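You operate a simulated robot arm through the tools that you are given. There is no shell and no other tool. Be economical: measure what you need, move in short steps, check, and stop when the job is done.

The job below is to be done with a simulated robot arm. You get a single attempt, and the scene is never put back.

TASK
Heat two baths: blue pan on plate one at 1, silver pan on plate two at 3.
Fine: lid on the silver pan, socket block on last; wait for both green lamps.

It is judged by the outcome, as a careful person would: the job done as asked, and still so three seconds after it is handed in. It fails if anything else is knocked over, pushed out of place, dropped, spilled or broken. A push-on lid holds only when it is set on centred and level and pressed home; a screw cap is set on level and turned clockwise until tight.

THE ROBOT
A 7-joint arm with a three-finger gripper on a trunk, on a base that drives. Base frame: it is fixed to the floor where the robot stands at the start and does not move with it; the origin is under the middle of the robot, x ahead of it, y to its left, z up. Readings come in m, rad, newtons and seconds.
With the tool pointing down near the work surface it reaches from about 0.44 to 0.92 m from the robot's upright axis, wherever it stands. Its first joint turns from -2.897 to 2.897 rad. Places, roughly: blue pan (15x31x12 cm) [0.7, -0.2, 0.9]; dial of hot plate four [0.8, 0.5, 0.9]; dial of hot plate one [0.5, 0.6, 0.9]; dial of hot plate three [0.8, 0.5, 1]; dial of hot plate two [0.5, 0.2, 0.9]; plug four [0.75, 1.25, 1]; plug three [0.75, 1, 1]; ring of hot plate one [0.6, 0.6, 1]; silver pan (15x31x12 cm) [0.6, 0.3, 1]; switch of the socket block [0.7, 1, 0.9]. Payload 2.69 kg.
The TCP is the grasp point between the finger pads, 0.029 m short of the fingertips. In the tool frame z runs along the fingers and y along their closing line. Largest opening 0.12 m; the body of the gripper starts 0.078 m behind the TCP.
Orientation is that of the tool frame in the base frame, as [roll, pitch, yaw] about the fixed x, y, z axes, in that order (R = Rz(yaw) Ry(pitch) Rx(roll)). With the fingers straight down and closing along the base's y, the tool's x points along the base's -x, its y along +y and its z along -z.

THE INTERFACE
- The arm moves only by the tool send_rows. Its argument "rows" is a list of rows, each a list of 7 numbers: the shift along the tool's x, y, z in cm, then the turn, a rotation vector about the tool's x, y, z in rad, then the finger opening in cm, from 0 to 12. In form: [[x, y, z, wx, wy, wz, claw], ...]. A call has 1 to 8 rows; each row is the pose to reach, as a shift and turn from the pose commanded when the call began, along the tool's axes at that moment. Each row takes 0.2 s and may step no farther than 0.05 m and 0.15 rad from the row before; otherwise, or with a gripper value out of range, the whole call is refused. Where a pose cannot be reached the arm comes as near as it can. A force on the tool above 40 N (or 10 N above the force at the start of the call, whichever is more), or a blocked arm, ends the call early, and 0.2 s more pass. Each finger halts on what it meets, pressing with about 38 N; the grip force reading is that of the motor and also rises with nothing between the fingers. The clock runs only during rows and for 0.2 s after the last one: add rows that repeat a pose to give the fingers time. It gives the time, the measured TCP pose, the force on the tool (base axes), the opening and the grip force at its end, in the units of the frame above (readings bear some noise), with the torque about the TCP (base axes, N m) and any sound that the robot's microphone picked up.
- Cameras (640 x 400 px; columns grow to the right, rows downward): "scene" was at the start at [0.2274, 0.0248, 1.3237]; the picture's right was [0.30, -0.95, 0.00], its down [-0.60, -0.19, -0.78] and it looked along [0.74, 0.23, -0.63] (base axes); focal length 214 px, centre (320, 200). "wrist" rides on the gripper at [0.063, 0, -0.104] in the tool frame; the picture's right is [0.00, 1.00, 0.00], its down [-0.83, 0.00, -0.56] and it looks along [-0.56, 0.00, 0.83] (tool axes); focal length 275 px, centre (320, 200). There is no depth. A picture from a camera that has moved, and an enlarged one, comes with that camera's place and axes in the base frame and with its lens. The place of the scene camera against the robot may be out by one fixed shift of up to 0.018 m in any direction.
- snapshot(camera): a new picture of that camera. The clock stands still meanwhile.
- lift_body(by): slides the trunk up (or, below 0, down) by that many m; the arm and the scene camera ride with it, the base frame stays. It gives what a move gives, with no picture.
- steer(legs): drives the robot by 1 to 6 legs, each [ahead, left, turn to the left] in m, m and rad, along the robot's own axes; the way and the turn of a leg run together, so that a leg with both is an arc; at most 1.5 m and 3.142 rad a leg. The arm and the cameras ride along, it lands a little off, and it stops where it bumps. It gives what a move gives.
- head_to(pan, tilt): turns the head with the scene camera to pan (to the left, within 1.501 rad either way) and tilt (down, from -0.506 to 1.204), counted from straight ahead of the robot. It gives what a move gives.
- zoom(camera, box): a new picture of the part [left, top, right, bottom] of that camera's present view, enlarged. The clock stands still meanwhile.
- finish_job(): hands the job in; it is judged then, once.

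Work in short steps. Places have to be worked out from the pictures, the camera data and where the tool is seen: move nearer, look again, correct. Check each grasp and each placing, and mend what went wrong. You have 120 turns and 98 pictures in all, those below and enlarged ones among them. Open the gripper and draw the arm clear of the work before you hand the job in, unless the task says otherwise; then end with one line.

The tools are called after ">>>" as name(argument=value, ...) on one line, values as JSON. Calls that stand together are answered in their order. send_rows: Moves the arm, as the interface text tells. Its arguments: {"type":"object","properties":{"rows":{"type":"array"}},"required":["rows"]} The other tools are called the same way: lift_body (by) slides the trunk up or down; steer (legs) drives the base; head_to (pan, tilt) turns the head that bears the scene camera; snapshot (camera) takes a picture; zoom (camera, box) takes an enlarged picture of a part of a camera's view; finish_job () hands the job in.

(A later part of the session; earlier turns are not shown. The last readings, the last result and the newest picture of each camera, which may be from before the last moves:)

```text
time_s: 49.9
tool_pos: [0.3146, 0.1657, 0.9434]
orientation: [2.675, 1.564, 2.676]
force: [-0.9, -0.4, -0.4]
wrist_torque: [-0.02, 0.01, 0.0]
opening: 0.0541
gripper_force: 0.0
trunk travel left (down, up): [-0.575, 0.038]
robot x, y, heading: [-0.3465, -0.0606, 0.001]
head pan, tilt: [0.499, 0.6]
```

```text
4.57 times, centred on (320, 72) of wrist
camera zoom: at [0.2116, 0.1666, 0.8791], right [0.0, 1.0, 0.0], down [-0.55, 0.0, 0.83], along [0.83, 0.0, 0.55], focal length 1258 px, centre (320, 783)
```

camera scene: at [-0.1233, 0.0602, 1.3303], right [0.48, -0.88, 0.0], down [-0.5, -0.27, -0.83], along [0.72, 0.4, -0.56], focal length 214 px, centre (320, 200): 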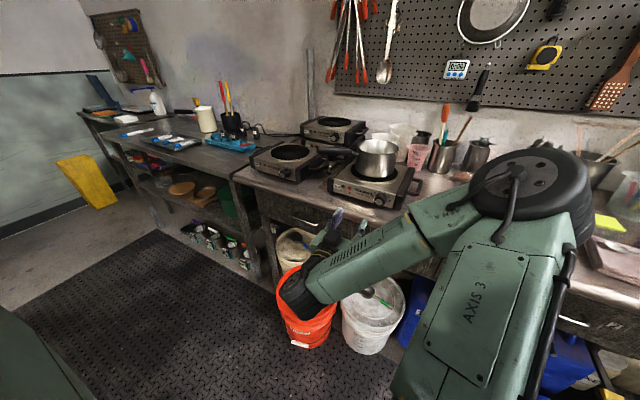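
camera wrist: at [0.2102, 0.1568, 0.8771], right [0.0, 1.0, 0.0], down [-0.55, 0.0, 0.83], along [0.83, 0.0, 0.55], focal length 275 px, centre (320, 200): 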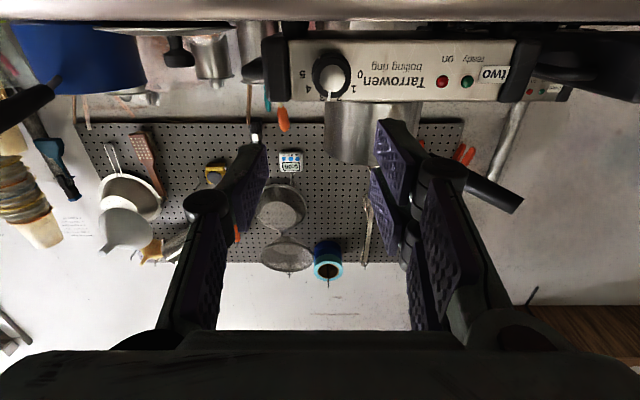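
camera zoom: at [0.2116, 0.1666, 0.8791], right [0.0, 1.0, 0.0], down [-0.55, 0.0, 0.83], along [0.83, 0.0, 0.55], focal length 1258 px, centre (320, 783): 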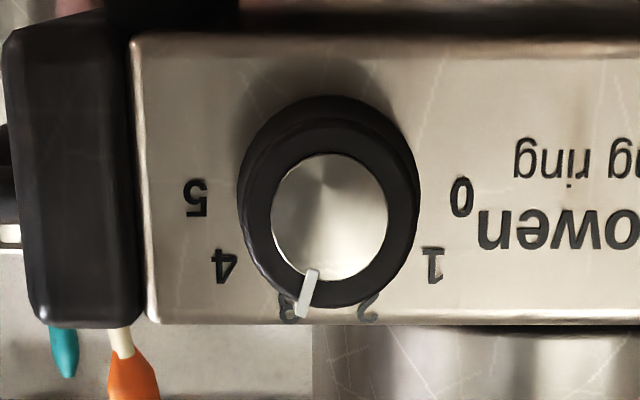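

Dial two now points at 3. Next I'll raise the tool and return it to pointing down for the lid.

>>> send_rows(rows=[[-4, 0, 0, 0, 0.14, 0, 8], [-8, 0, 0, 0, 0.28, 0, 8], [-12, 0, 0, 0, 0.42, 0, 8], [-16, 0, 0, 0, 0.56, 0, 8], [-20, 0, 0, 0, 0.7, 0, 8], [-20, 0, 0, 0, 0.84, 0, 8], [-20, 0, 0, 0, 0.98, 0, 8], [-20, 0, 0, 0, 1.12, 0, 8]])

>>> send_rows(rows=[[0, 0, 0, 0, 0.14, 0, 8], [0, 0, 0, 0, 0.28, 0, 8], [0, 0, 0, 0, 0.42, 0, 8], [0, 0, 0, 0, 0.458, 0, 8]])

>>> head_to(pan=0.0, tilt=0.6)

>>> snapshot(camera="scene")

```text
time_s: 51.7
tool_pos: [0.3136, 0.1652, 1.1405]
orientation: [3.138, 0.442, -3.139]
force: [0.2, 0.5, 1.3]
wrist_torque: [-0.02, 0.0, 0.01]
opening: 0.0801
gripper_force: 0.1
trunk travel left (down, up): [-0.575, 0.038]
robot x, y, heading: [-0.349, -0.0628, 0.002]
head pan, tilt: [0.499, 0.6]
```

```text
time_s: 52.7
tool_pos: [0.3128, 0.1651, 1.1397]
orientation: [3.137, -0.015, -3.137]
force: [0.3, -0.4, 0.7]
wrist_torque: [0.01, 0.0, -0.04]
opening: 0.0799
gripper_force: 0.1
trunk travel left (down, up): [-0.575, 0.038]
robot x, y, heading: [-0.3439, -0.0618, 0.0]
head pan, tilt: [0.499, 0.6]
```

```text
time_s: 53.6
tool_pos: [0.3139, 0.1652, 1.1394]
orientation: [3.138, -0.012, -3.136]
force: [0.1, 0.2, 0.1]
wrist_torque: [0.02, 0.01, 0.04]
opening: 0.0801
gripper_force: 0.1
trunk travel left (down, up): [-0.575, 0.038]
robot x, y, heading: [-0.3461, -0.0578, -0.0]
head pan, tilt: [0.0, 0.6]
```

```text
60 pictures are left
camera scene: at [-0.1123, -0.0612, 1.3303], right [0.0, -1.0, 0.0], down [-0.56, 0.0, -0.83], along [0.83, 0.0, -0.56], focal length 214 px, centre (320, 200)
```

scene: 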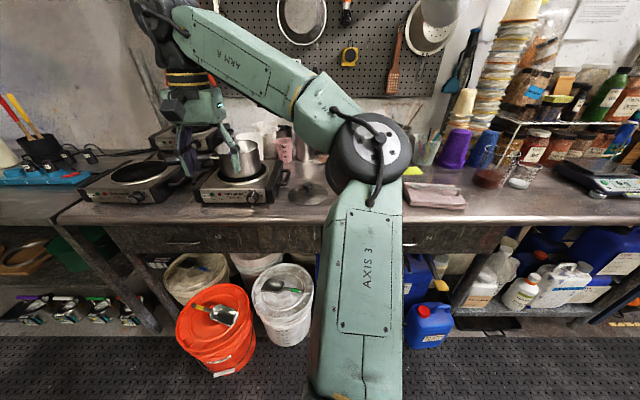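

Lid is visible at right of plate two. Drive forward-right so the lid is within reach and view it with the wrist camera.

>>> steer(legs=[[0, -0.22, 0], [0.12, 0, 0]])

>>> snapshot(camera="wrist")

```text
time_s: 56.7
tool_pos: [0.4347, -0.057, 1.1392]
orientation: [3.139, -0.015, 3.14]
force: [1.8, 0.6, 0.0]
wrist_torque: [0.01, 0.05, -0.02]
opening: 0.08
gripper_force: 0.0
trunk travel left (down, up): [-0.575, 0.038]
robot x, y, heading: [-0.2269, -0.2779, -0.003]
head pan, tilt: [0.0, 0.6]
```

```text
59 pictures are left
camera wrist: at [0.3754, -0.0565, 1.243], right [0.0, 1.0, 0.0], down [0.84, 0.0, 0.54], along [0.54, 0.0, -0.84], focal length 275 px, centre (320, 200)
```

wrist: 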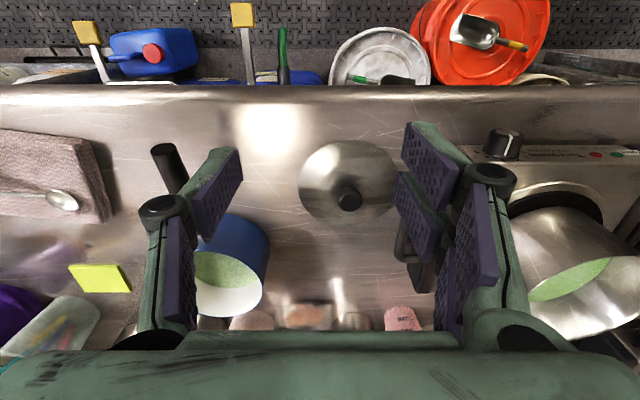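

Lid knob axis ≈(0.574, −0.015), knob top ≈0.935. Fix the small pitch error, move above it and descend part way.

>>> send_rows(rows=[[-4.5, 1.4, 0, 0, -0.015, 0, 6], [-9, 2.8, 0, 0, -0.015, 0, 6], [-13.9, 4.2, 0, 0, -0.015, 0, 6], [-13.9, 4.2, 4, 0, -0.015, 0, 6], [-13.9, 4.2, 8, 0, -0.015, 0, 6], [-13.9, 4.2, 12, 0, -0.015, 0, 6]])

>>> snapshot(camera="wrist")

```text
refused: row 3 steps farther than a row can; nothing moved
```

```text
58 pictures are left
camera wrist: at [0.3754, -0.0565, 1.243], right [0.0, 1.0, 0.0], down [0.84, 0.0, 0.54], along [0.54, 0.0, -0.84], focal length 275 px, centre (320, 200)
```

wrist: 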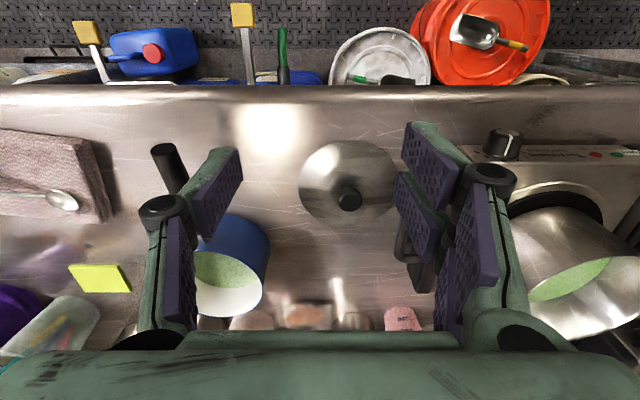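

Same move with smaller steps.

>>> send_rows(rows=[[-3.5, 1.2, 0, 0, -0.015, 0, 6], [-7, 2.4, 0, 0, -0.015, 0, 6], [-10.5, 3.4, 0, 0, -0.015, 0, 6], [-13.9, 4.2, 0, 0, -0.015, 0, 6], [-13.9, 4.2, 4, 0, -0.015, 0, 6], [-13.9, 4.2, 8, 0, -0.015, 0, 6], [-13.9, 4.2, 12, 0, -0.015, 0, 6]])

>>> snapshot(camera="wrist")

```text
time_s: 58.3
tool_pos: [0.5723, -0.0141, 1.0163]
orientation: [3.134, 0.001, 3.141]
force: [-0.4, -0.2, -0.7]
wrist_torque: [0.0, 0.01, 0.02]
opening: 0.0598
gripper_force: 0.0
out of reach, approached as far as the arm can: row 3, 4
trunk travel left (down, up): [-0.575, 0.038]
robot x, y, heading: [-0.2243, -0.2822, -0.006]
head pan, tilt: [0.0, 0.6]
```

```text
57 pictures are left
camera wrist: at [0.5101, -0.0139, 1.1195], right [0.0, 1.0, 0.0], down [0.83, 0.0, 0.56], along [0.56, 0.01, -0.83], focal length 275 px, centre (320, 200)
```

wrist: 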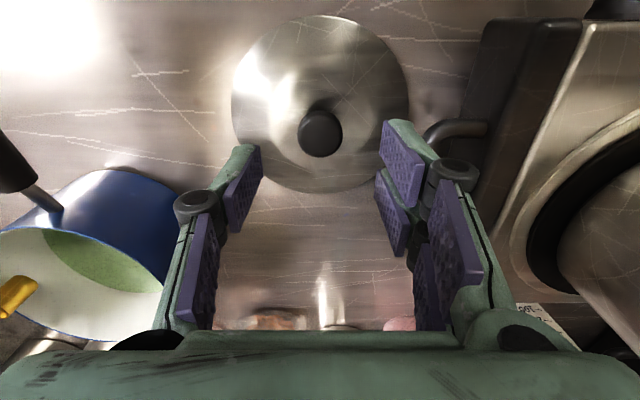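

Knob at (0.575, −0.014), top z≈0.935. Descend to TCP z≈0.926 and close.

>>> send_rows(rows=[[-0.2, 0, 3, 0, 0, 0, 6], [-0.2, 0, 6, 0, 0, 0, 6], [-0.2, 0, 8, 0, 0, 0, 6], [-0.2, 0, 9, 0, 0, 0, 6], [-0.2, 0, 9, 0, 0, 0, 1.5], [-0.2, 0, 9, 0, 0, 0, 1.5], [-0.2, 0, 9, 0, 0, 0, 1.5], [-0.2, 0, 9, 0, 0, 0, 1.5]])

>>> snapshot(camera="wrist")

```text
time_s: 60.1
tool_pos: [0.5745, -0.013, 0.9258]
orientation: [3.138, 0.0, 3.14]
force: [0.5, -0.4, 0.1]
wrist_torque: [-0.03, -0.01, 0.0]
opening: 0.0319
gripper_force: 37.5
trunk travel left (down, up): [-0.575, 0.038]
robot x, y, heading: [-0.2267, -0.2789, -0.001]
head pan, tilt: [0.0, 0.6]
```

```text
56 pictures are left
camera wrist: at [0.5123, -0.0135, 1.0292], right [0.0, 1.0, 0.0], down [0.83, 0.0, 0.56], along [0.56, 0.0, -0.83], focal length 275 px, centre (320, 200)
```

wrist: 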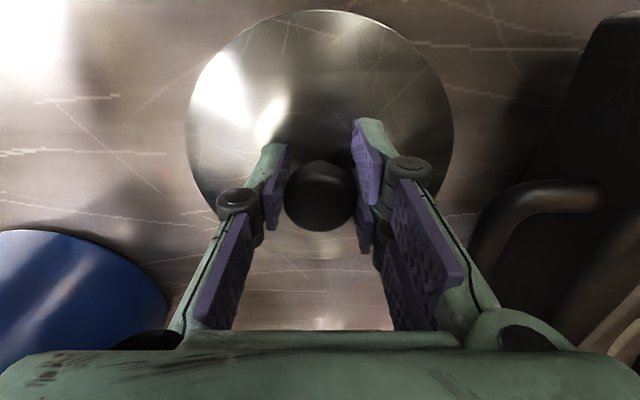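

Gripped the knob. Lift and retract a little toward the robot.

>>> send_rows(rows=[[0, 0, -2, 0, 0, 0, 1.5], [0, 0, -5, 0, 0, 0, 1.5], [2, 0, -9, 0, 0, 0, 1.5], [5, 0, -12, 0, 0, 0, 1.5], [8, 0, -15, 0, 0, 0, 1.5], [10, 0, -18, 0, 0, 0, 1.5], [12, 0, -21, 0, 0, 0, 1.5]])

>>> snapshot(camera="wrist")

```text
time_s: 61.7
tool_pos: [0.4533, -0.0157, 1.1379]
orientation: [3.138, 0.001, 3.139]
force: [-0.1, 0.0, -2.0]
wrist_torque: [0.01, 0.0, -0.01]
opening: 0.0317
gripper_force: 38.4
trunk travel left (down, up): [-0.575, 0.038]
robot x, y, heading: [-0.2242, -0.2806, -0.002]
head pan, tilt: [0.0, 0.6]
```

```text
55 pictures are left
camera wrist: at [0.3913, -0.015, 1.2413], right [0.0, 1.0, 0.0], down [0.83, 0.0, 0.56], along [0.56, 0.0, -0.83], focal length 275 px, centre (320, 200)
```

wrist: 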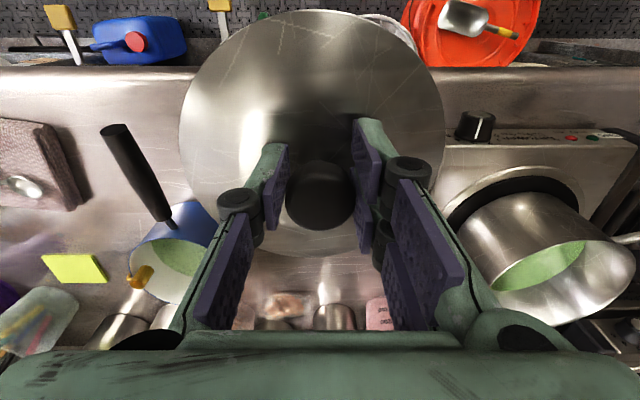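

Lid is held level. Now measure the silver pan rim with both cameras before moving over it.

>>> zoom(camera="wrist", box=[420, 100, 640, 340])

>>> snapshot(camera="scene")

```text
1.67 times, centred on (530, 220) of wrist
camera zoom: at [0.3913, -0.015, 1.2413], right [0.0, 1.0, 0.0], down [0.83, 0.0, 0.56], along [0.56, 0.0, -0.83], focal length 459 px, centre (-30, 167)
```

zoom: 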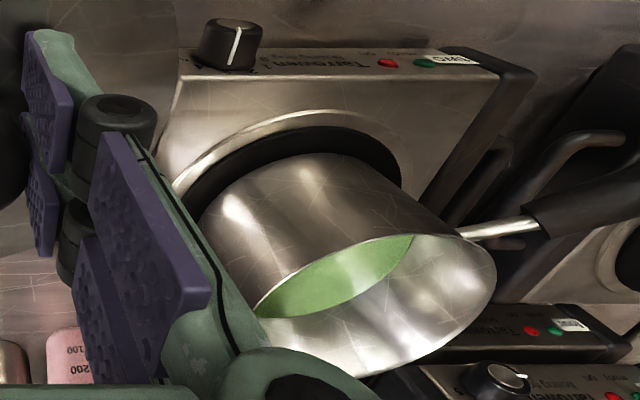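

```text
53 pictures are left
camera scene: at [0.0071, -0.2813, 1.3304], right [0.0, -1.0, 0.0], down [-0.56, 0.0, -0.83], along [0.83, 0.0, -0.56], focal length 214 px, centre (320, 200)
```

scene: 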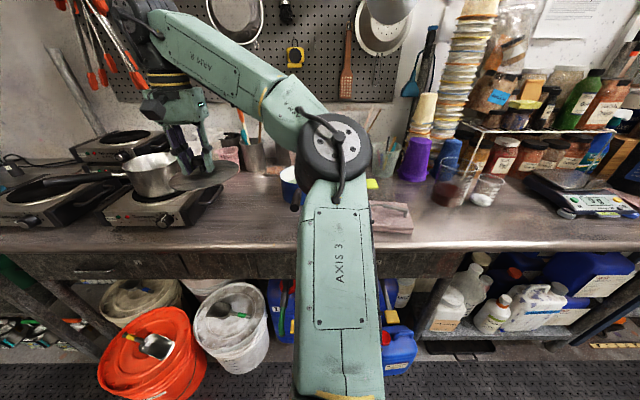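

Zoom the scene camera on pan and lid; the lid's known position calibrates the scene camera.

>>> zoom(camera="scene", box=[90, 120, 250, 220])

```text
4.00 times, centred on (170, 170) of scene
camera zoom: at [0.0071, -0.2813, 1.3304], right [0.0, -1.0, 0.0], down [-0.56, 0.0, -0.83], along [0.83, 0.0, -0.56], focal length 858 px, centre (920, 320)
```

zoom: 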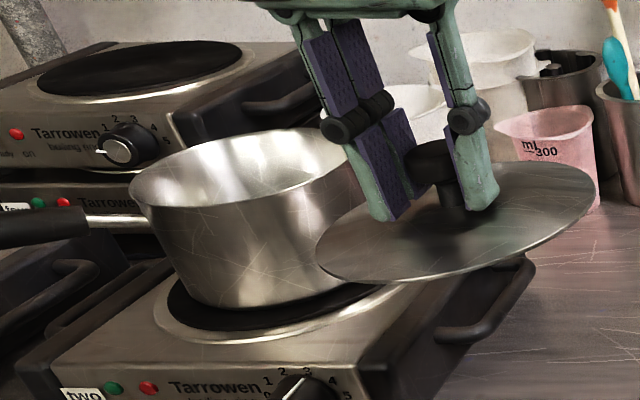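

Calibrated estimates: pan centre ≈(0.595, 0.215), rim z≈1.055; lid underside is at ≈1.088, so it clears. Drive left, then forward, to bring the lid over the pan.

>>> steer(legs=[[0, 0.23, 0], [0.1, 0, 0]])

>>> snapshot(camera="wrist")

>>> snapshot(camera="scene")

```text
time_s: 64.9
tool_pos: [0.5531, 0.2142, 1.1365]
orientation: [3.137, 0.0, 3.141]
force: [0.8, 0.0, -2.0]
wrist_torque: [-0.01, 0.07, -0.01]
opening: 0.0316
gripper_force: 38.6
trunk travel left (down, up): [-0.575, 0.038]
robot x, y, heading: [-0.124, -0.0515, -0.004]
head pan, tilt: [0.0, 0.6]
```

```text
51 pictures are left
camera wrist: at [0.4911, 0.2148, 1.2399], right [0.0, 1.0, 0.0], down [0.83, 0.0, 0.56], along [0.56, 0.01, -0.83], focal length 275 px, centre (320, 200)
```

wrist: 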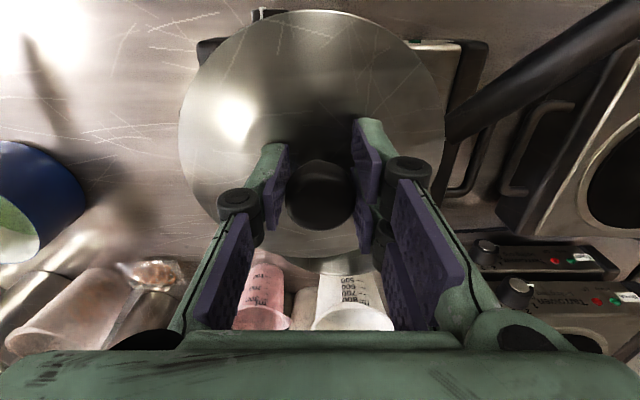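

```text
50 pictures are left
camera scene: at [0.1073, -0.0525, 1.33], right [0.0, -1.0, 0.0], down [-0.57, 0.0, -0.82], along [0.82, 0.0, -0.57], focal length 214 px, centre (320, 200)
```

scene: 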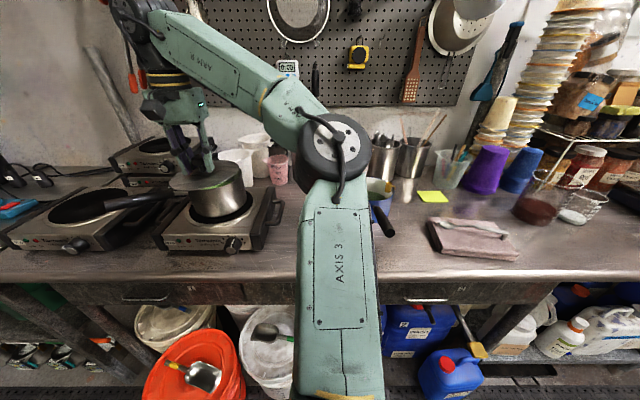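

>>> zoom(camera="scene", box=[140, 130, 300, 240])

```text
3.64 times, centred on (220, 185) of scene
camera zoom: at [0.1073, -0.0525, 1.33], right [0.0, -1.0, 0.0], down [-0.57, 0.0, -0.82], along [0.82, 0.0, -0.57], focal length 780 px, centre (684, 254)
```

zoom: 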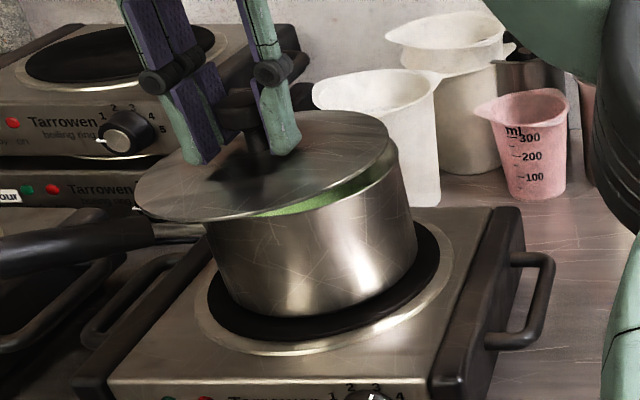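

The lid is too near and left-of... rim centre estimated at ≈(0.600, 0.224), z≈1.04–1.05. Move there and lower 1.5 cm, then look again.

>>> send_rows(rows=[[-2.4, 0.5, 0, 0, 0, 0, 1.5], [-4.7, 1, 0, 0, 0, 0, 1.5], [-4.7, 1, 1.5, 0, 0, 0, 1.5], [-4.7, 1, 1.5, 0, 0, 0, 1.5]])

>>> zoom(camera="scene", box=[140, 130, 300, 240])

>>> snapshot(camera="wrist")

```text
time_s: 65.9
tool_pos: [0.5977, 0.225, 1.1226]
orientation: [3.139, 0.001, -3.139]
force: [-0.3, 0.7, -1.8]
wrist_torque: [-0.01, 0.02, -0.01]
opening: 0.0315
gripper_force: 38.2
out of reach, approached as far as the arm can: row 2
trunk travel left (down, up): [-0.575, 0.038]
robot x, y, heading: [-0.1264, -0.0529, 0.002]
head pan, tilt: [0.0, 0.6]
```

```text
3.64 times, centred on (220, 185) of scene
camera zoom: at [0.1064, -0.0525, 1.3303], right [0.0, -1.0, 0.0], down [-0.56, 0.0, -0.83], along [0.83, 0.0, -0.56], focal length 780 px, centre (684, 254)
```

zoom: 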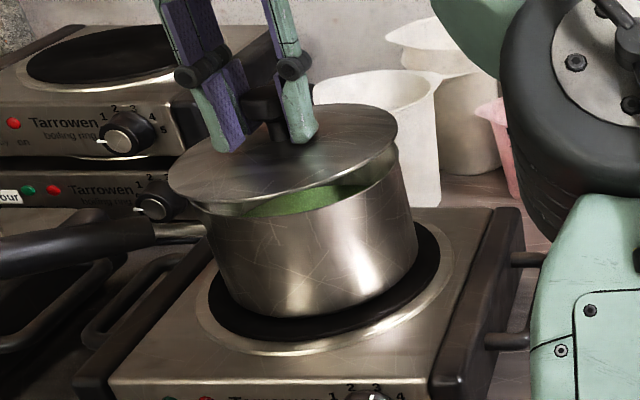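

```text
47 pictures are left
camera wrist: at [0.5366, 0.226, 1.2255], right [0.0, 1.0, 0.0], down [0.83, 0.0, 0.56], along [0.56, 0.01, -0.83], focal length 275 px, centre (320, 200)
```

wrist: 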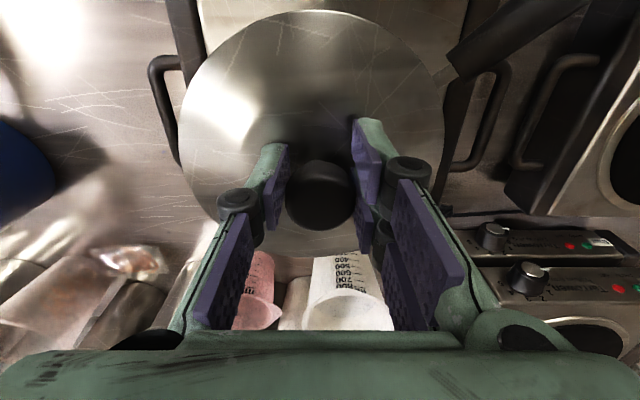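

The lid looks nearly centred over the rim with ≈2.4 cm to go. Lower 1.6 cm and compare again.

>>> send_rows(rows=[[0, 0, 0.8, 0, 0, 0, 1.5], [0, 0, 1.6, 0, 0, 0, 1.5], [0, 0, 1.6, 0, 0, 0, 1.5]])

>>> zoom(camera="scene", box=[170, 140, 270, 210])

```text
time_s: 66.7
tool_pos: [0.5997, 0.2237, 1.1062]
orientation: [3.138, 0.0, -3.141]
force: [0.3, -0.4, -1.2]
wrist_torque: [-0.05, 0.05, -0.02]
opening: 0.0318
gripper_force: 37.8
trunk travel left (down, up): [-0.575, 0.038]
robot x, y, heading: [-0.1292, -0.0486, -0.003]
head pan, tilt: [0.0, 0.6]
```

```text
5.71 times, centred on (220, 175) of scene
camera zoom: at [0.1064, -0.0525, 1.3303], right [0.0, -1.0, 0.0], down [-0.57, 0.0, -0.82], along [0.82, 0.0, -0.57], focal length 1226 px, centre (891, 343)
```

zoom: 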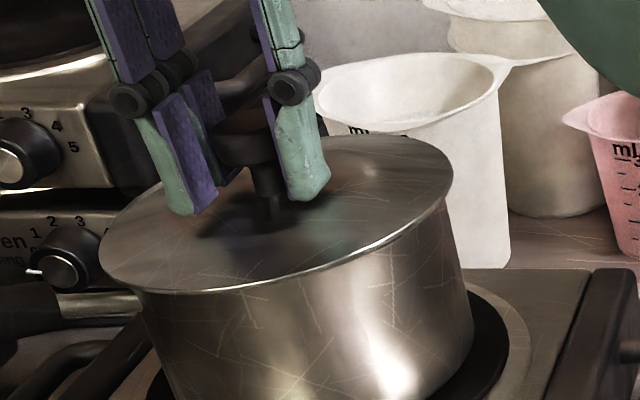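

Lid appears ≈2–3 mm too far left. Shift and lower gently, feeling for contact.

>>> send_rows(rows=[[0, -0.2, 0, 0, 0, 0, 1.5], [0, -0.2, 0.3, 0, 0, 0, 1.5], [0, -0.2, 0.6, 0, 0, 0, 1.5]])

>>> zoom(camera="scene", box=[170, 140, 270, 210])

```text
time_s: 67.5
tool_pos: [0.5991, 0.2213, 1.1017]
orientation: [3.135, 0.001, 3.141]
force: [0.1, -1.1, 8.0]
wrist_torque: [0.36, 0.26, -0.01]
opening: 0.0314
gripper_force: 37.3
trunk travel left (down, up): [-0.575, 0.038]
robot x, y, heading: [-0.1291, -0.0515, 0.002]
head pan, tilt: [0.0, 0.6]
```

```text
5.71 times, centred on (220, 175) of scene
camera zoom: at [0.1058, -0.0531, 1.3306], right [0.0, -1.0, 0.0], down [-0.56, 0.0, -0.83], along [0.83, 0.0, -0.56], focal length 1226 px, centre (891, 343)
```

zoom: 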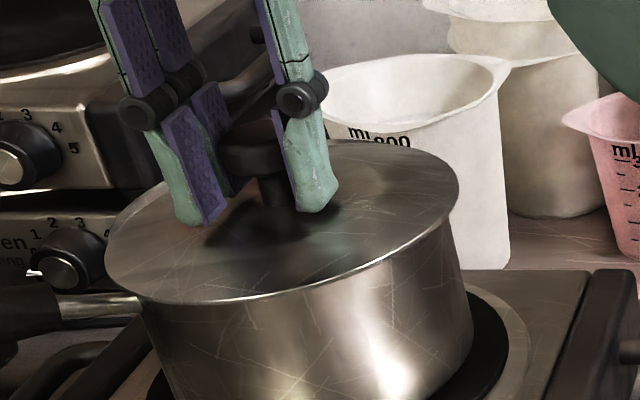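

Contact felt on the (−x,+y) side, and the picture still shows ≈3 mm left overhang. Lift slightly, shift (+2 mm x, −3 mm y) and lower again.

>>> send_rows(rows=[[0, 0, -0.5, 0, 0, 0, 1.5], [-0.2, -0.3, -0.5, 0, 0, 0, 1.5], [-0.2, -0.3, 0, 0, 0, 0, 1.5], [-0.2, -0.3, 0.3, 0, 0, 0, 1.5]])

```text
time_s: 68.5
tool_pos: [0.6011, 0.2191, 1.0998]
orientation: [3.137, 0.001, -3.141]
force: [0.1, -3.8, 10.1]
wrist_torque: [0.2, 0.32, 0.1]
opening: 0.0316
gripper_force: 38.0
trunk travel left (down, up): [-0.575, 0.038]
robot x, y, heading: [-0.1285, -0.0482, -0.0]
head pan, tilt: [0.0, 0.6]
```

Lateral push is still toward −y with contact on the same side; shift further (+3 mm x, −2 mm y).

>>> send_rows(rows=[[0, 0, -0.4, 0, 0, 0, 1.5], [-0.3, -0.25, -0.4, 0, 0, 0, 1.5], [-0.3, -0.25, 0, 0, 0, 0, 1.5], [-0.3, -0.25, 0.2, 0, 0, 0, 1.5]])

>>> zoom(camera="scene", box=[170, 140, 270, 210])

```text
time_s: 69.5
tool_pos: [0.6029, 0.2169, 1.0986]
orientation: [3.135, 0.006, -3.141]
force: [7.2, 1.9, 20.9]
wrist_torque: [0.06, -0.2, 0.08]
opening: 0.032
gripper_force: 37.8
trunk travel left (down, up): [-0.575, 0.038]
robot x, y, heading: [-0.1288, -0.0498, -0.002]
head pan, tilt: [0.0, 0.6]
```

```text
5.71 times, centred on (220, 175) of scene
camera zoom: at [0.1053, -0.053, 1.331], right [0.0, -1.0, 0.0], down [-0.56, 0.0, -0.83], along [0.83, 0.0, -0.56], focal length 1226 px, centre (891, 343)
```

zoom: 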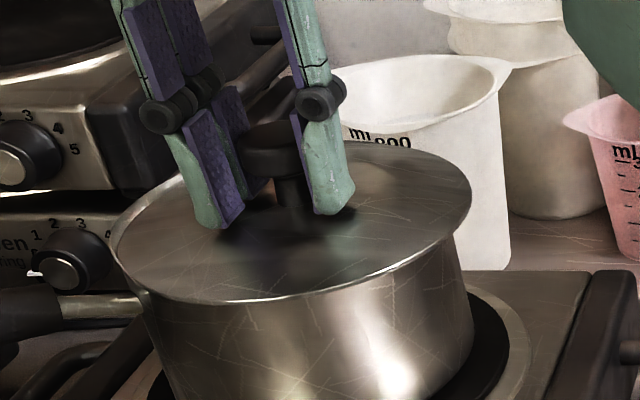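

Now overhang is symmetric (20/24 px) and the contact is balanced. Nudge +1 mm x and press down.

>>> send_rows(rows=[[-0.1, 0, 0, 0, 0, 0, 1.5], [-0.1, 0, 0.2, 0, 0, 0, 1.5], [-0.1, 0, 0.4, 0, 0, 0, 1.5]])

```text
time_s: 70.4
tool_pos: [0.6022, 0.2172, 1.0966]
orientation: [3.133, 0.008, -3.14]
force: [-2.6, -1.1, 15.8]
wrist_torque: [-0.33, -0.07, 0.07]
opening: 0.0314
gripper_force: 38.0
trunk travel left (down, up): [-0.575, 0.038]
robot x, y, heading: [-0.1293, -0.0521, 0.002]
head pan, tilt: [0.0, 0.6]
stopped in row 3: the force on the tool passed its limit at 41 N (the readings are from after the stop); the commanded pose is now the measured one
```

Force peaked at 41 N and the lid sank 2 mm. Look at the seam.

>>> zoom(camera="scene", box=[180, 155, 260, 211])

```text
7.14 times, centred on (220, 183) of scene
camera zoom: at [0.1046, -0.0532, 1.3303], right [0.0, -1.0, 0.0], down [-0.56, 0.0, -0.83], along [0.83, 0.0, -0.56], focal length 1532 px, centre (1034, 321)
```

zoom: 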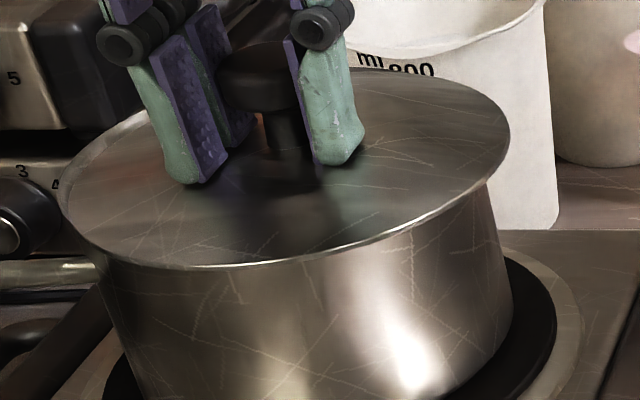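

Correct the slight tilt and press again to see whether it moves further.

>>> send_rows(rows=[[0, 0, 0, -0.007, 0.008, 0, 1.5], [0, 0, 0.15, -0.007, 0.008, 0, 1.5], [0, 0, 0.3, -0.007, 0.008, 0, 1.5], [0, 0, 0.45, -0.007, 0.008, 0, 1.5], [0, 0, 0.6, -0.007, 0.008, 0, 1.5]])

```text
time_s: 71.2
tool_pos: [0.6028, 0.2174, 1.0969]
orientation: [3.122, 0.005, -3.139]
force: [-2.2, -1.3, 16.6]
wrist_torque: [-0.45, -0.16, 0.02]
opening: 0.0313
gripper_force: 37.8
trunk travel left (down, up): [-0.575, 0.038]
robot x, y, heading: [-0.1262, -0.0495, 0.001]
head pan, tilt: [0.0, 0.6]
stopped in row 3: the force on the tool passed its limit at 42 N (the readings are from after the stop); the commanded pose is now the measured one
```

I corrected roll the wrong way (roll 3.122). Level it properly (+0.02 about tool x) and press again.

>>> send_rows(rows=[[0, 0, 0, 0.02, 0.005, 0, 1.5], [0, 0, 0, 0.02, 0.005, 0, 1.5], [0, 0, 0.1, 0.02, 0.005, 0, 1.5], [0, 0, 0.2, 0.02, 0.005, 0, 1.5], [0, 0, 0.3, 0.02, 0.005, 0, 1.5]])

```text
time_s: 72.2
tool_pos: [0.6041, 0.2182, 1.0958]
orientation: [3.14, 0.003, -3.14]
force: [-3.3, -1.6, 14.8]
wrist_torque: [-0.2, 0.11, 0.15]
opening: 0.0318
gripper_force: 37.6
trunk travel left (down, up): [-0.575, 0.038]
robot x, y, heading: [-0.1261, -0.0512, -0.004]
head pan, tilt: [0.0, 0.6]
stopped in row 5: the force on the tool passed its limit at 42 N (the readings are from after the stop); the commanded pose is now the measured one
```

Level and at 1.0958. Gentle pull test to see if the lid is held.

>>> send_rows(rows=[[0, 0, -0.2, 0, 0, 0, 1.5], [0, 0, -0.3, 0, 0, 0, 1.5]])

>>> zoom(camera="scene", box=[180, 155, 260, 211])

```text
time_s: 72.8
tool_pos: [0.6054, 0.2186, 1.0956]
orientation: [3.142, 0.002, -3.141]
force: [-1.6, 0.0, 6.4]
wrist_torque: [-0.18, 0.06, -0.07]
opening: 0.0315
gripper_force: 38.2
trunk travel left (down, up): [-0.575, 0.038]
robot x, y, heading: [-0.1299, -0.0539, -0.001]
head pan, tilt: [0.0, 0.6]
```

```text
7.14 times, centred on (220, 183) of scene
camera zoom: at [0.1057, -0.0526, 1.3303], right [0.0, -1.0, 0.0], down [-0.56, 0.0, -0.83], along [0.83, 0.0, -0.56], focal length 1532 px, centre (1034, 321)
```

zoom: 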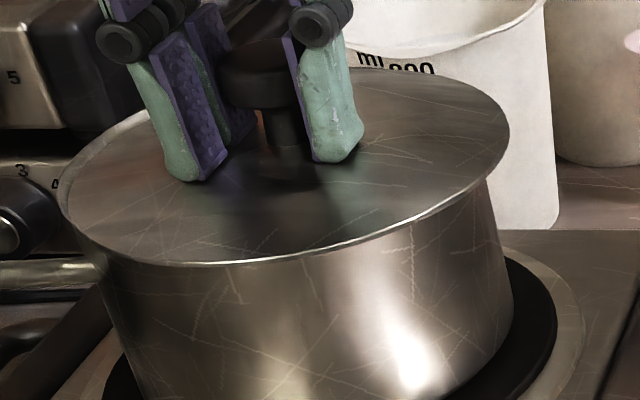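

Pull a little more to test.

>>> send_rows(rows=[[0, 0, -0.2, 0, 0, 0, 1.5], [0, 0, -0.4, 0, 0, 0, 1.5], [0, 0, -0.4, 0, 0, 0, 1.5]])

```text
time_s: 73.6
tool_pos: [0.6065, 0.2185, 1.0997]
orientation: [-3.139, 0.0, -3.141]
force: [0.6, 0.0, -1.5]
wrist_torque: [-0.03, 0.0, 0.02]
opening: 0.0314
gripper_force: 38.0
trunk travel left (down, up): [-0.575, 0.038]
robot x, y, heading: [-0.1282, -0.0526, -0.006]
head pan, tilt: [0.0, 0.6]
```

It lifts freely – a loose drop-in lid (first touch at 1.1017, seat at ≈1.0957 = 6 mm plug). Lower it back at this self-centred position and press.

>>> send_rows(rows=[[0, 0, 0.2, 0, 0, 0, 1.5], [0, 0, 0.4, 0, 0, 0, 1.5], [0, 0, 0.6, 0, 0, 0, 1.5], [0, 0, 0.8, 0, 0, 0, 1.5], [0, 0, 1.0, 0, 0, 0, 1.5], [0, 0, 1.2, 0, 0, 0, 1.5], [0, 0, 1.4, 0, 0, 0, 1.5]])

```text
time_s: 74.8
tool_pos: [0.6039, 0.2192, 1.0959]
orientation: [3.134, 0.011, -3.141]
force: [-1.1, -1.3, 14.4]
wrist_torque: [-0.19, 0.58, 0.16]
opening: 0.0313
gripper_force: 37.7
trunk travel left (down, up): [-0.575, 0.038]
robot x, y, heading: [-0.1269, -0.0487, 0.002]
head pan, tilt: [0.0, 0.6]
stopped in row 5: the force on the tool passed its limit at 44 N (the readings are from after the stop); the commanded pose is now the measured one
```

Residual torque suggests uneven load while gripped. Release and inspect how the lid sits.

>>> send_rows(rows=[[0, 0, 0, 0, 0, 0, 5.5], [0, 0, 0, 0, 0, 0, 5.5], [0, 0, 0, 0, 0, 0, 5.5], [0, 0, -2, 0, 0, 0, 5.5], [0, 0, -5, 0, 0, 0, 5.5], [4, 0, -6, 0, 0, 0, 5.5], [8, 0, -6, 0, 0, 0, 5.5], [12, 0, -6, 0, 0, 0, 5.5]])

>>> zoom(camera="scene", box=[180, 155, 260, 211])

>>> snapshot(camera="wrist")

```text
time_s: 76.6
tool_pos: [0.4847, 0.2174, 1.1472]
orientation: [3.132, 0.008, 3.141]
force: [-0.2, -0.1, 0.0]
wrist_torque: [-0.01, 0.01, 0.01]
opening: 0.0549
gripper_force: 0.0
out of reach, approached as far as the arm can: row 5, 6, 7, 8
trunk travel left (down, up): [-0.575, 0.038]
robot x, y, heading: [-0.1282, -0.0554, -0.005]
head pan, tilt: [0.0, 0.6]
```

```text
7.14 times, centred on (220, 183) of scene
camera zoom: at [0.1063, -0.0524, 1.3304], right [0.0, -1.0, 0.0], down [-0.56, 0.0, -0.83], along [0.83, 0.0, -0.56], focal length 1532 px, centre (1034, 321)
```

zoom: 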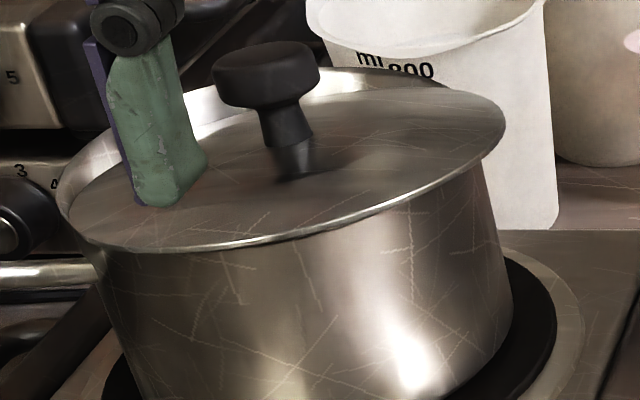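

```text
40 pictures are left
camera wrist: at [0.4221, 0.2173, 1.25], right [0.0, 1.0, 0.01], down [0.83, 0.0, 0.56], along [0.56, 0.01, -0.83], focal length 275 px, centre (320, 200)
```

wrist: 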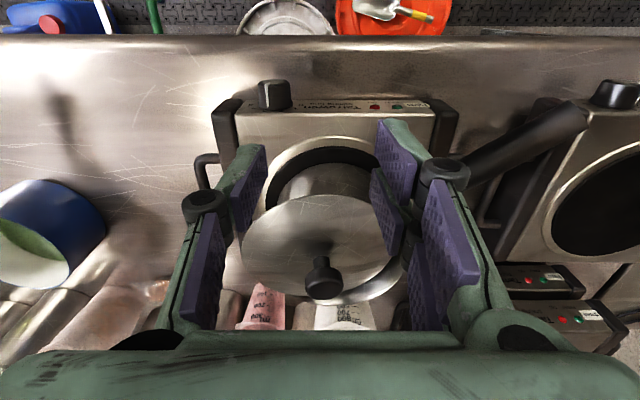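

The lid slipped: its back dips inside the rim, so the true rim centre is farther (+x) than I had it. Zoom to measure lid and rim.

>>> zoom(camera="wrist", box=[220, 130, 440, 330])

```text
2.00 times, centred on (330, 230) of wrist
camera zoom: at [0.4221, 0.2173, 1.25], right [0.0, 1.0, 0.01], down [0.83, 0.0, 0.56], along [0.56, 0.01, -0.83], focal length 551 px, centre (300, 140)
```

zoom: 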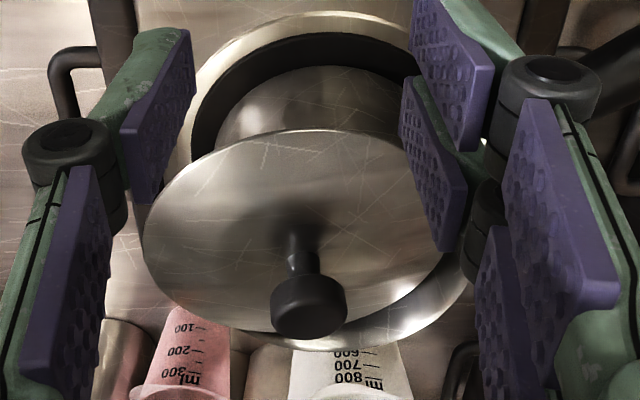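

Recomputed: rim centre ≈(0.630, 0.234), rim z≈1.052; the lid centre is ≈25 mm short of it. Knob is at ≈(0.612, 0.222), top ≈1.095. Drive 6 cm forward for reach, then regrip with a slight matching pitch.

>>> steer(legs=[[0.06, 0, 0]])

>>> snapshot(camera="wrist")

```text
time_s: 77.6
tool_pos: [0.5462, 0.2174, 1.1455]
orientation: [3.133, 0.01, 3.141]
force: [-0.3, -0.6, -0.9]
wrist_torque: [-0.01, 0.0, 0.02]
opening: 0.0547
gripper_force: 0.0
trunk travel left (down, up): [-0.575, 0.038]
robot x, y, heading: [-0.0679, -0.0499, -0.0]
head pan, tilt: [0.0, 0.6]
```

```text
38 pictures are left
camera wrist: at [0.4837, 0.2168, 1.2491], right [0.0, 1.0, 0.01], down [0.83, 0.0, 0.56], along [0.56, 0.01, -0.83], focal length 275 px, centre (320, 200)
```

wrist: 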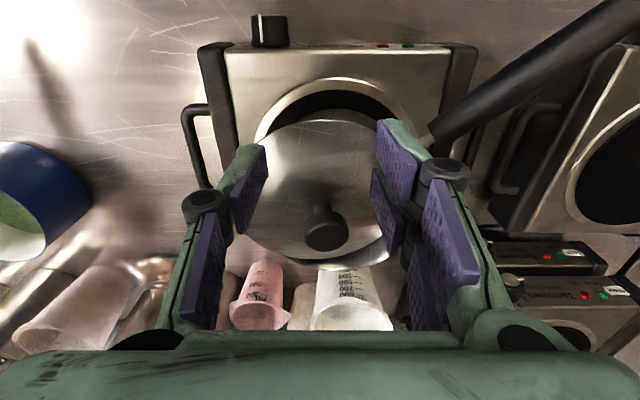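

Move the tool above the knob for a less ambiguous fix.

>>> send_rows(rows=[[-3, 0.3, 0, 0.008, 0.03, 0, 7], [-6, 0.5, 0, 0.008, 0.06, 0, 7], [-7.2, 0.5, 0.5, 0.008, 0.07, 0, 7], [-7.2, 0.5, 2.5, 0.008, 0.07, 0, 7]])

>>> snapshot(camera="wrist")

>>> zoom(camera="scene", box=[150, 140, 270, 224])

```text
time_s: 78.6
tool_pos: [0.6168, 0.223, 1.1235]
orientation: [-3.14, -0.062, 3.139]
force: [0.4, 0.3, 0.2]
wrist_torque: [-0.01, 0.02, 0.0]
opening: 0.0699
gripper_force: 0.1
out of reach, approached as far as the arm can: row 1, 2, 3
trunk travel left (down, up): [-0.575, 0.038]
robot x, y, heading: [-0.0674, -0.0501, -0.003]
head pan, tilt: [0.0, 0.6]
```

```text
37 pictures are left
camera wrist: at [0.5619, 0.2233, 1.2295], right [0.0, 1.0, 0.0], down [0.86, 0.0, 0.5], along [0.5, 0.0, -0.86], focal length 275 px, centre (320, 200)
```

wrist: 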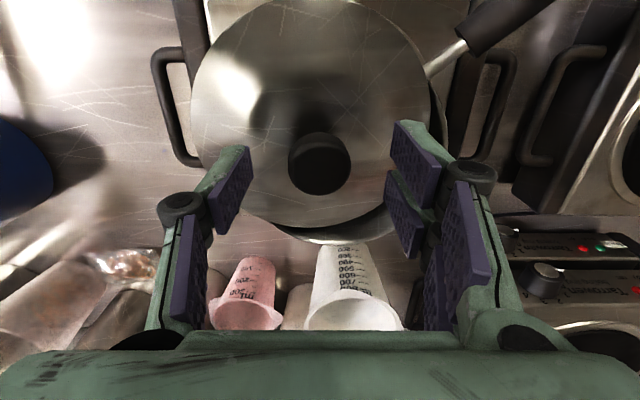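

```text
4.76 times, centred on (210, 182) of scene
camera zoom: at [0.1665, -0.0527, 1.3303], right [0.0, -1.0, 0.0], down [-0.56, 0.0, -0.83], along [0.83, 0.0, -0.56], focal length 1021 px, centre (844, 286)
```

zoom: 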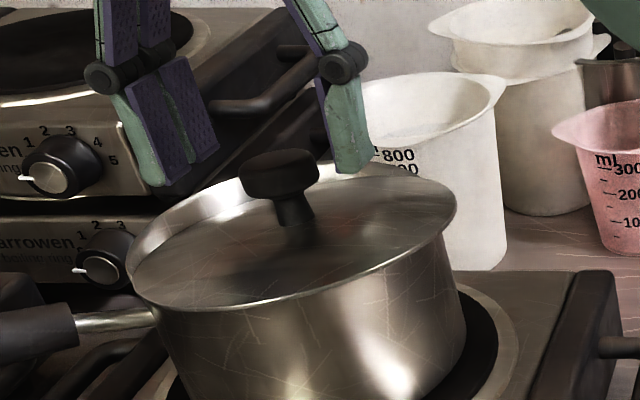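

Knob top fixed at (0.618, 0.223, 1.0935). Descend along it and close.

>>> send_rows(rows=[[-0.12, 0, 2, 0, 0, 0, 7], [-0.25, 0, 3.9, 0, 0, 0, 7], [-0.25, 0, 3.9, 0, 0, 0, 1.5], [-0.25, 0, 3.9, 0, 0, 0, 1.5], [-0.25, 0, 3.9, 0, 0, 0, 1.5], [-0.25, 0, 3.9, 0, 0, 0, 1.5]])

>>> send_rows(rows=[[0.1, 0, -1.5, 0, 0, 0, 1.5], [0.2, 0, -3, 0, 0, 0, 1.5], [0.2, 0, -3.8, 0, -0.06, 0, 1.5]])

>>> zoom(camera="scene", box=[150, 140, 270, 224])

>>> snapshot(camera="wrist")

```text
time_s: 79.6
tool_pos: [0.6158, 0.2234, 1.0944]
orientation: [3.129, -0.047, 3.138]
force: [9.8, 5.9, 46.3]
wrist_torque: [-0.82, 0.35, -0.07]
opening: 0.0492
gripper_force: 16.8
trunk travel left (down, up): [-0.575, 0.038]
robot x, y, heading: [-0.0719, -0.0534, -0.004]
head pan, tilt: [0.0, 0.6]
stopped in row 4: the force on the tool passed its limit at 42 N (the readings are from after the stop); the commanded pose is now the measured one
```

```text
time_s: 80.4
tool_pos: [0.6184, 0.2218, 1.1245]
orientation: [3.139, 0.002, 3.137]
force: [0.3, -0.7, -1.8]
wrist_torque: [0.02, -0.01, 0.02]
opening: 0.0315
gripper_force: 37.9
trunk travel left (down, up): [-0.575, 0.038]
robot x, y, heading: [-0.0655, -0.0526, -0.003]
head pan, tilt: [0.0, 0.6]
```

```text
4.76 times, centred on (210, 182) of scene
camera zoom: at [0.1666, -0.053, 1.3301], right [0.0, -1.0, 0.0], down [-0.56, 0.0, -0.83], along [0.83, 0.0, -0.56], focal length 1021 px, centre (844, 286)
```

zoom: 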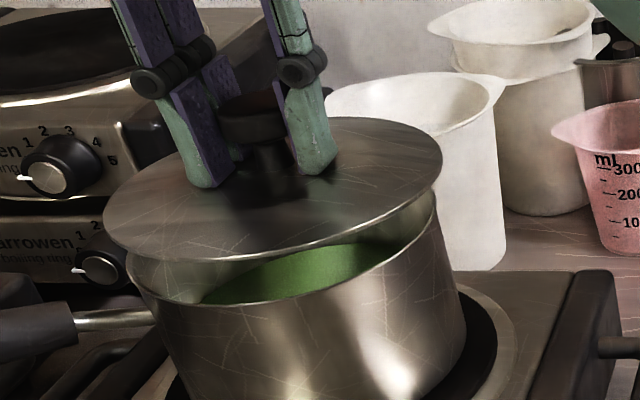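

```text
34 pictures are left
camera wrist: at [0.5562, 0.2224, 1.2275], right [0.0, 1.0, 0.0], down [0.83, 0.0, 0.56], along [0.56, 0.0, -0.83], focal length 275 px, centre (320, 200)
```

wrist: 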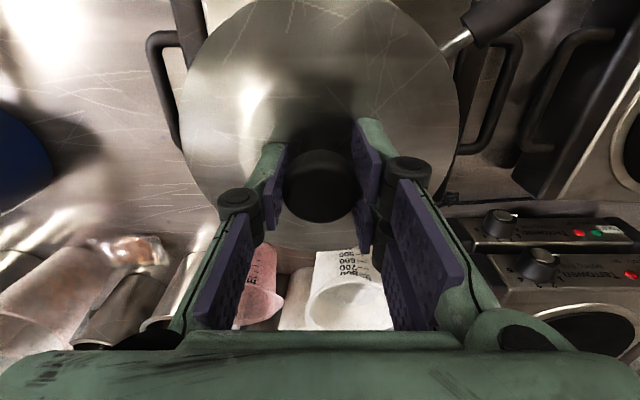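

Lid regripped and lifted. Relative to it, the rim centre is ≈(+12 mm, +12 mm). Shift there and lower 2 cm to compare.

>>> send_rows(rows=[[-1.2, 1.2, 0, 0, 0, 0, 1.5], [-1.2, 1.2, 1, 0, 0, 0, 1.5], [-1.2, 1.2, 1.8, 0, 0, 0, 1.5], [-1.2, 1.2, 1.8, 0, 0, 0, 1.5]])

>>> zoom(camera="scene", box=[150, 140, 270, 224])

```text
time_s: 81.4
tool_pos: [0.6313, 0.2358, 1.106]
orientation: [3.137, 0.004, 3.139]
force: [-0.2, 0.1, -0.9]
wrist_torque: [0.0, 0.01, -0.02]
opening: 0.0314
gripper_force: 38.6
trunk travel left (down, up): [-0.575, 0.038]
robot x, y, heading: [-0.0679, -0.0508, -0.003]
head pan, tilt: [0.0, 0.6]
```

```text
4.76 times, centred on (210, 182) of scene
camera zoom: at [0.1667, -0.0527, 1.3303], right [0.0, -1.0, 0.0], down [-0.56, 0.0, -0.83], along [0.83, 0.0, -0.56], focal length 1021 px, centre (844, 286)
```

zoom: 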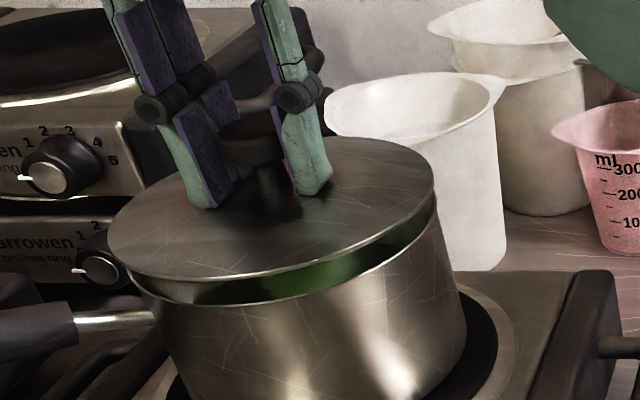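

Alignment now matches (after a ≈1.5 cm drop centres coincide). Lower gently.

>>> send_rows(rows=[[0, 0, 0.4, 0, 0, 0, 1.5], [0, 0, 0.8, 0, 0, 0, 1.5], [0, 0, 1.1, 0, 0, 0, 1.5], [0, 0, 1.3, 0, 0, 0, 1.5]])

>>> zoom(camera="scene", box=[150, 140, 270, 224])

```text
time_s: 82.4
tool_pos: [0.6288, 0.2349, 1.0941]
orientation: [3.137, 0.003, 3.137]
force: [0.3, 0.2, -1.5]
wrist_torque: [-0.01, -0.02, -0.01]
opening: 0.0315
gripper_force: 38.6
trunk travel left (down, up): [-0.575, 0.038]
robot x, y, heading: [-0.0678, -0.0505, -0.005]
head pan, tilt: [0.0, 0.6]
```

```text
4.76 times, centred on (210, 182) of scene
camera zoom: at [0.1667, -0.0527, 1.3302], right [0.0, -1.0, 0.0], down [-0.57, 0.0, -0.82], along [0.82, 0.0, -0.57], focal length 1021 px, centre (844, 286)
```

zoom: 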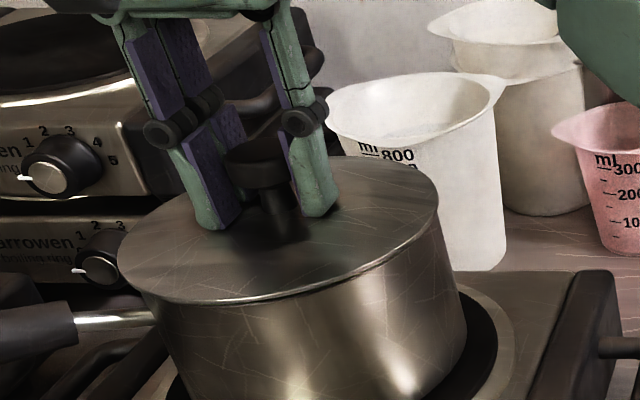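

No contact yet and well aligned. Continue down, pressing.

>>> send_rows(rows=[[0, -0.1, 0.2, 0, 0, 0, 1.5], [0, -0.1, 0.4, 0, 0, 0, 1.5], [0, -0.1, 0.6, 0, 0, 0, 1.5]])

```text
time_s: 83.2
tool_pos: [0.6288, 0.2338, 1.0908]
orientation: [3.133, 0.009, 3.135]
force: [9.5, 5.0, 27.6]
wrist_torque: [-0.14, -0.41, 0.04]
opening: 0.0314
gripper_force: 37.6
trunk travel left (down, up): [-0.575, 0.038]
robot x, y, heading: [-0.0673, -0.0531, -0.003]
head pan, tilt: [0.0, 0.6]
```

Balanced contact; side force says shift ≈+1.5 mm x, +1 mm y. Apply and press.

>>> send_rows(rows=[[-0.1, 0.1, -0.1, 0.004, 0.008, 0, 1.5], [-0.2, 0.1, -0.1, 0.004, 0.008, 0, 1.5], [-0.2, 0.1, 0.1, 0.004, 0.008, 0, 1.5], [-0.2, 0.1, 0.2, 0.004, 0.008, 0, 1.5], [-0.2, 0.1, 0.3, 0.004, 0.008, 0, 1.5]])

>>> zoom(camera="scene", box=[150, 140, 270, 224])

```text
time_s: 84.1
tool_pos: [0.6317, 0.2345, 1.0905]
orientation: [3.137, 0.001, 3.139]
force: [0.8, -0.2, 13.9]
wrist_torque: [-0.54, -0.35, 0.13]
opening: 0.0316
gripper_force: 38.3
trunk travel left (down, up): [-0.575, 0.038]
robot x, y, heading: [-0.069, -0.0531, -0.001]
head pan, tilt: [0.0, 0.6]
stopped in row 4: the force on the tool passed its limit at 41 N (the readings are from after the stop); the commanded pose is now the measured one
```

```text
4.76 times, centred on (210, 182) of scene
camera zoom: at [0.1654, -0.0534, 1.3302], right [0.0, -1.0, 0.0], down [-0.56, 0.0, -0.83], along [0.83, 0.0, -0.56], focal length 1021 px, centre (844, 286)
```

zoom: 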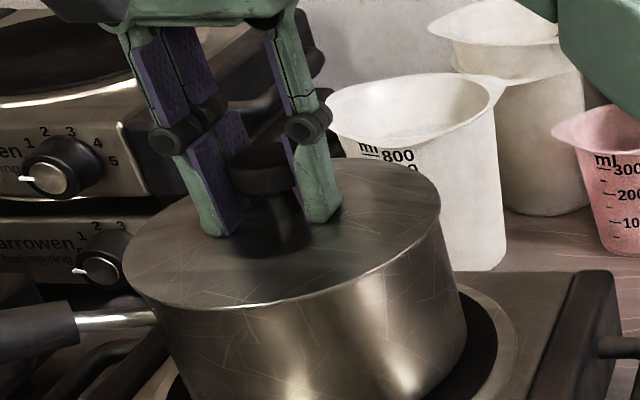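

Visually centred (lid 123–440 vs rim 125–437). Release and check how it sits.

>>> send_rows(rows=[[0, 0, 0, 0, 0, 0, 5.5], [0, 0, 0, 0, 0, 0, 5.5], [0, 0, 0, 0, 0, 0, 5.5], [0, 0, -2, 0, 0, 0, 5.5], [0, 0, -4.5, 0, 0, 0, 5.5]])

>>> zoom(camera="scene", box=[150, 140, 270, 224])

>>> snapshot(camera="wrist")

```text
time_s: 85.3
tool_pos: [0.6327, 0.2355, 1.1336]
orientation: [3.139, -0.001, 3.139]
force: [0.5, 0.2, -0.1]
wrist_torque: [0.02, 0.02, -0.01]
opening: 0.0551
gripper_force: 0.0
trunk travel left (down, up): [-0.575, 0.038]
robot x, y, heading: [-0.0676, -0.0516, -0.006]
head pan, tilt: [0.0, 0.6]
```

```text
4.76 times, centred on (210, 182) of scene
camera zoom: at [0.1663, -0.0527, 1.3303], right [0.0, -1.0, 0.0], down [-0.56, 0.0, -0.83], along [0.83, 0.0, -0.56], focal length 1021 px, centre (844, 286)
```

zoom: 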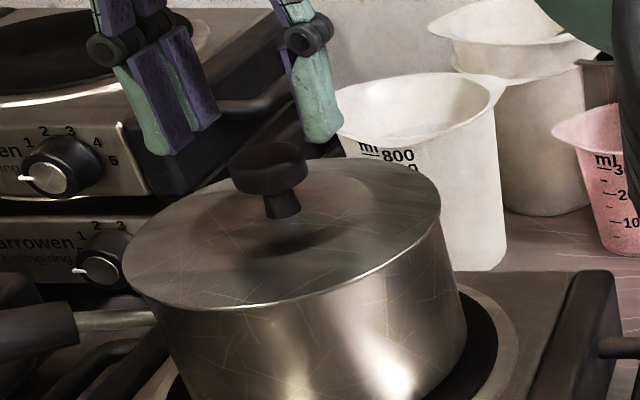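

```text
29 pictures are left
camera wrist: at [0.5715, 0.235, 1.2362], right [0.0, 1.0, 0.0], down [0.83, 0.0, 0.55], along [0.55, 0.0, -0.83], focal length 275 px, centre (320, 200)
```

wrist: 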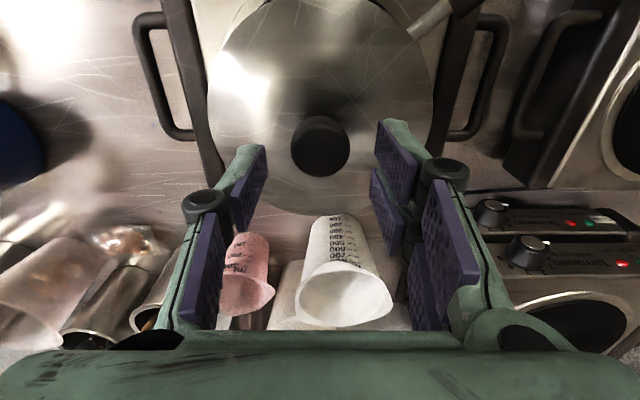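

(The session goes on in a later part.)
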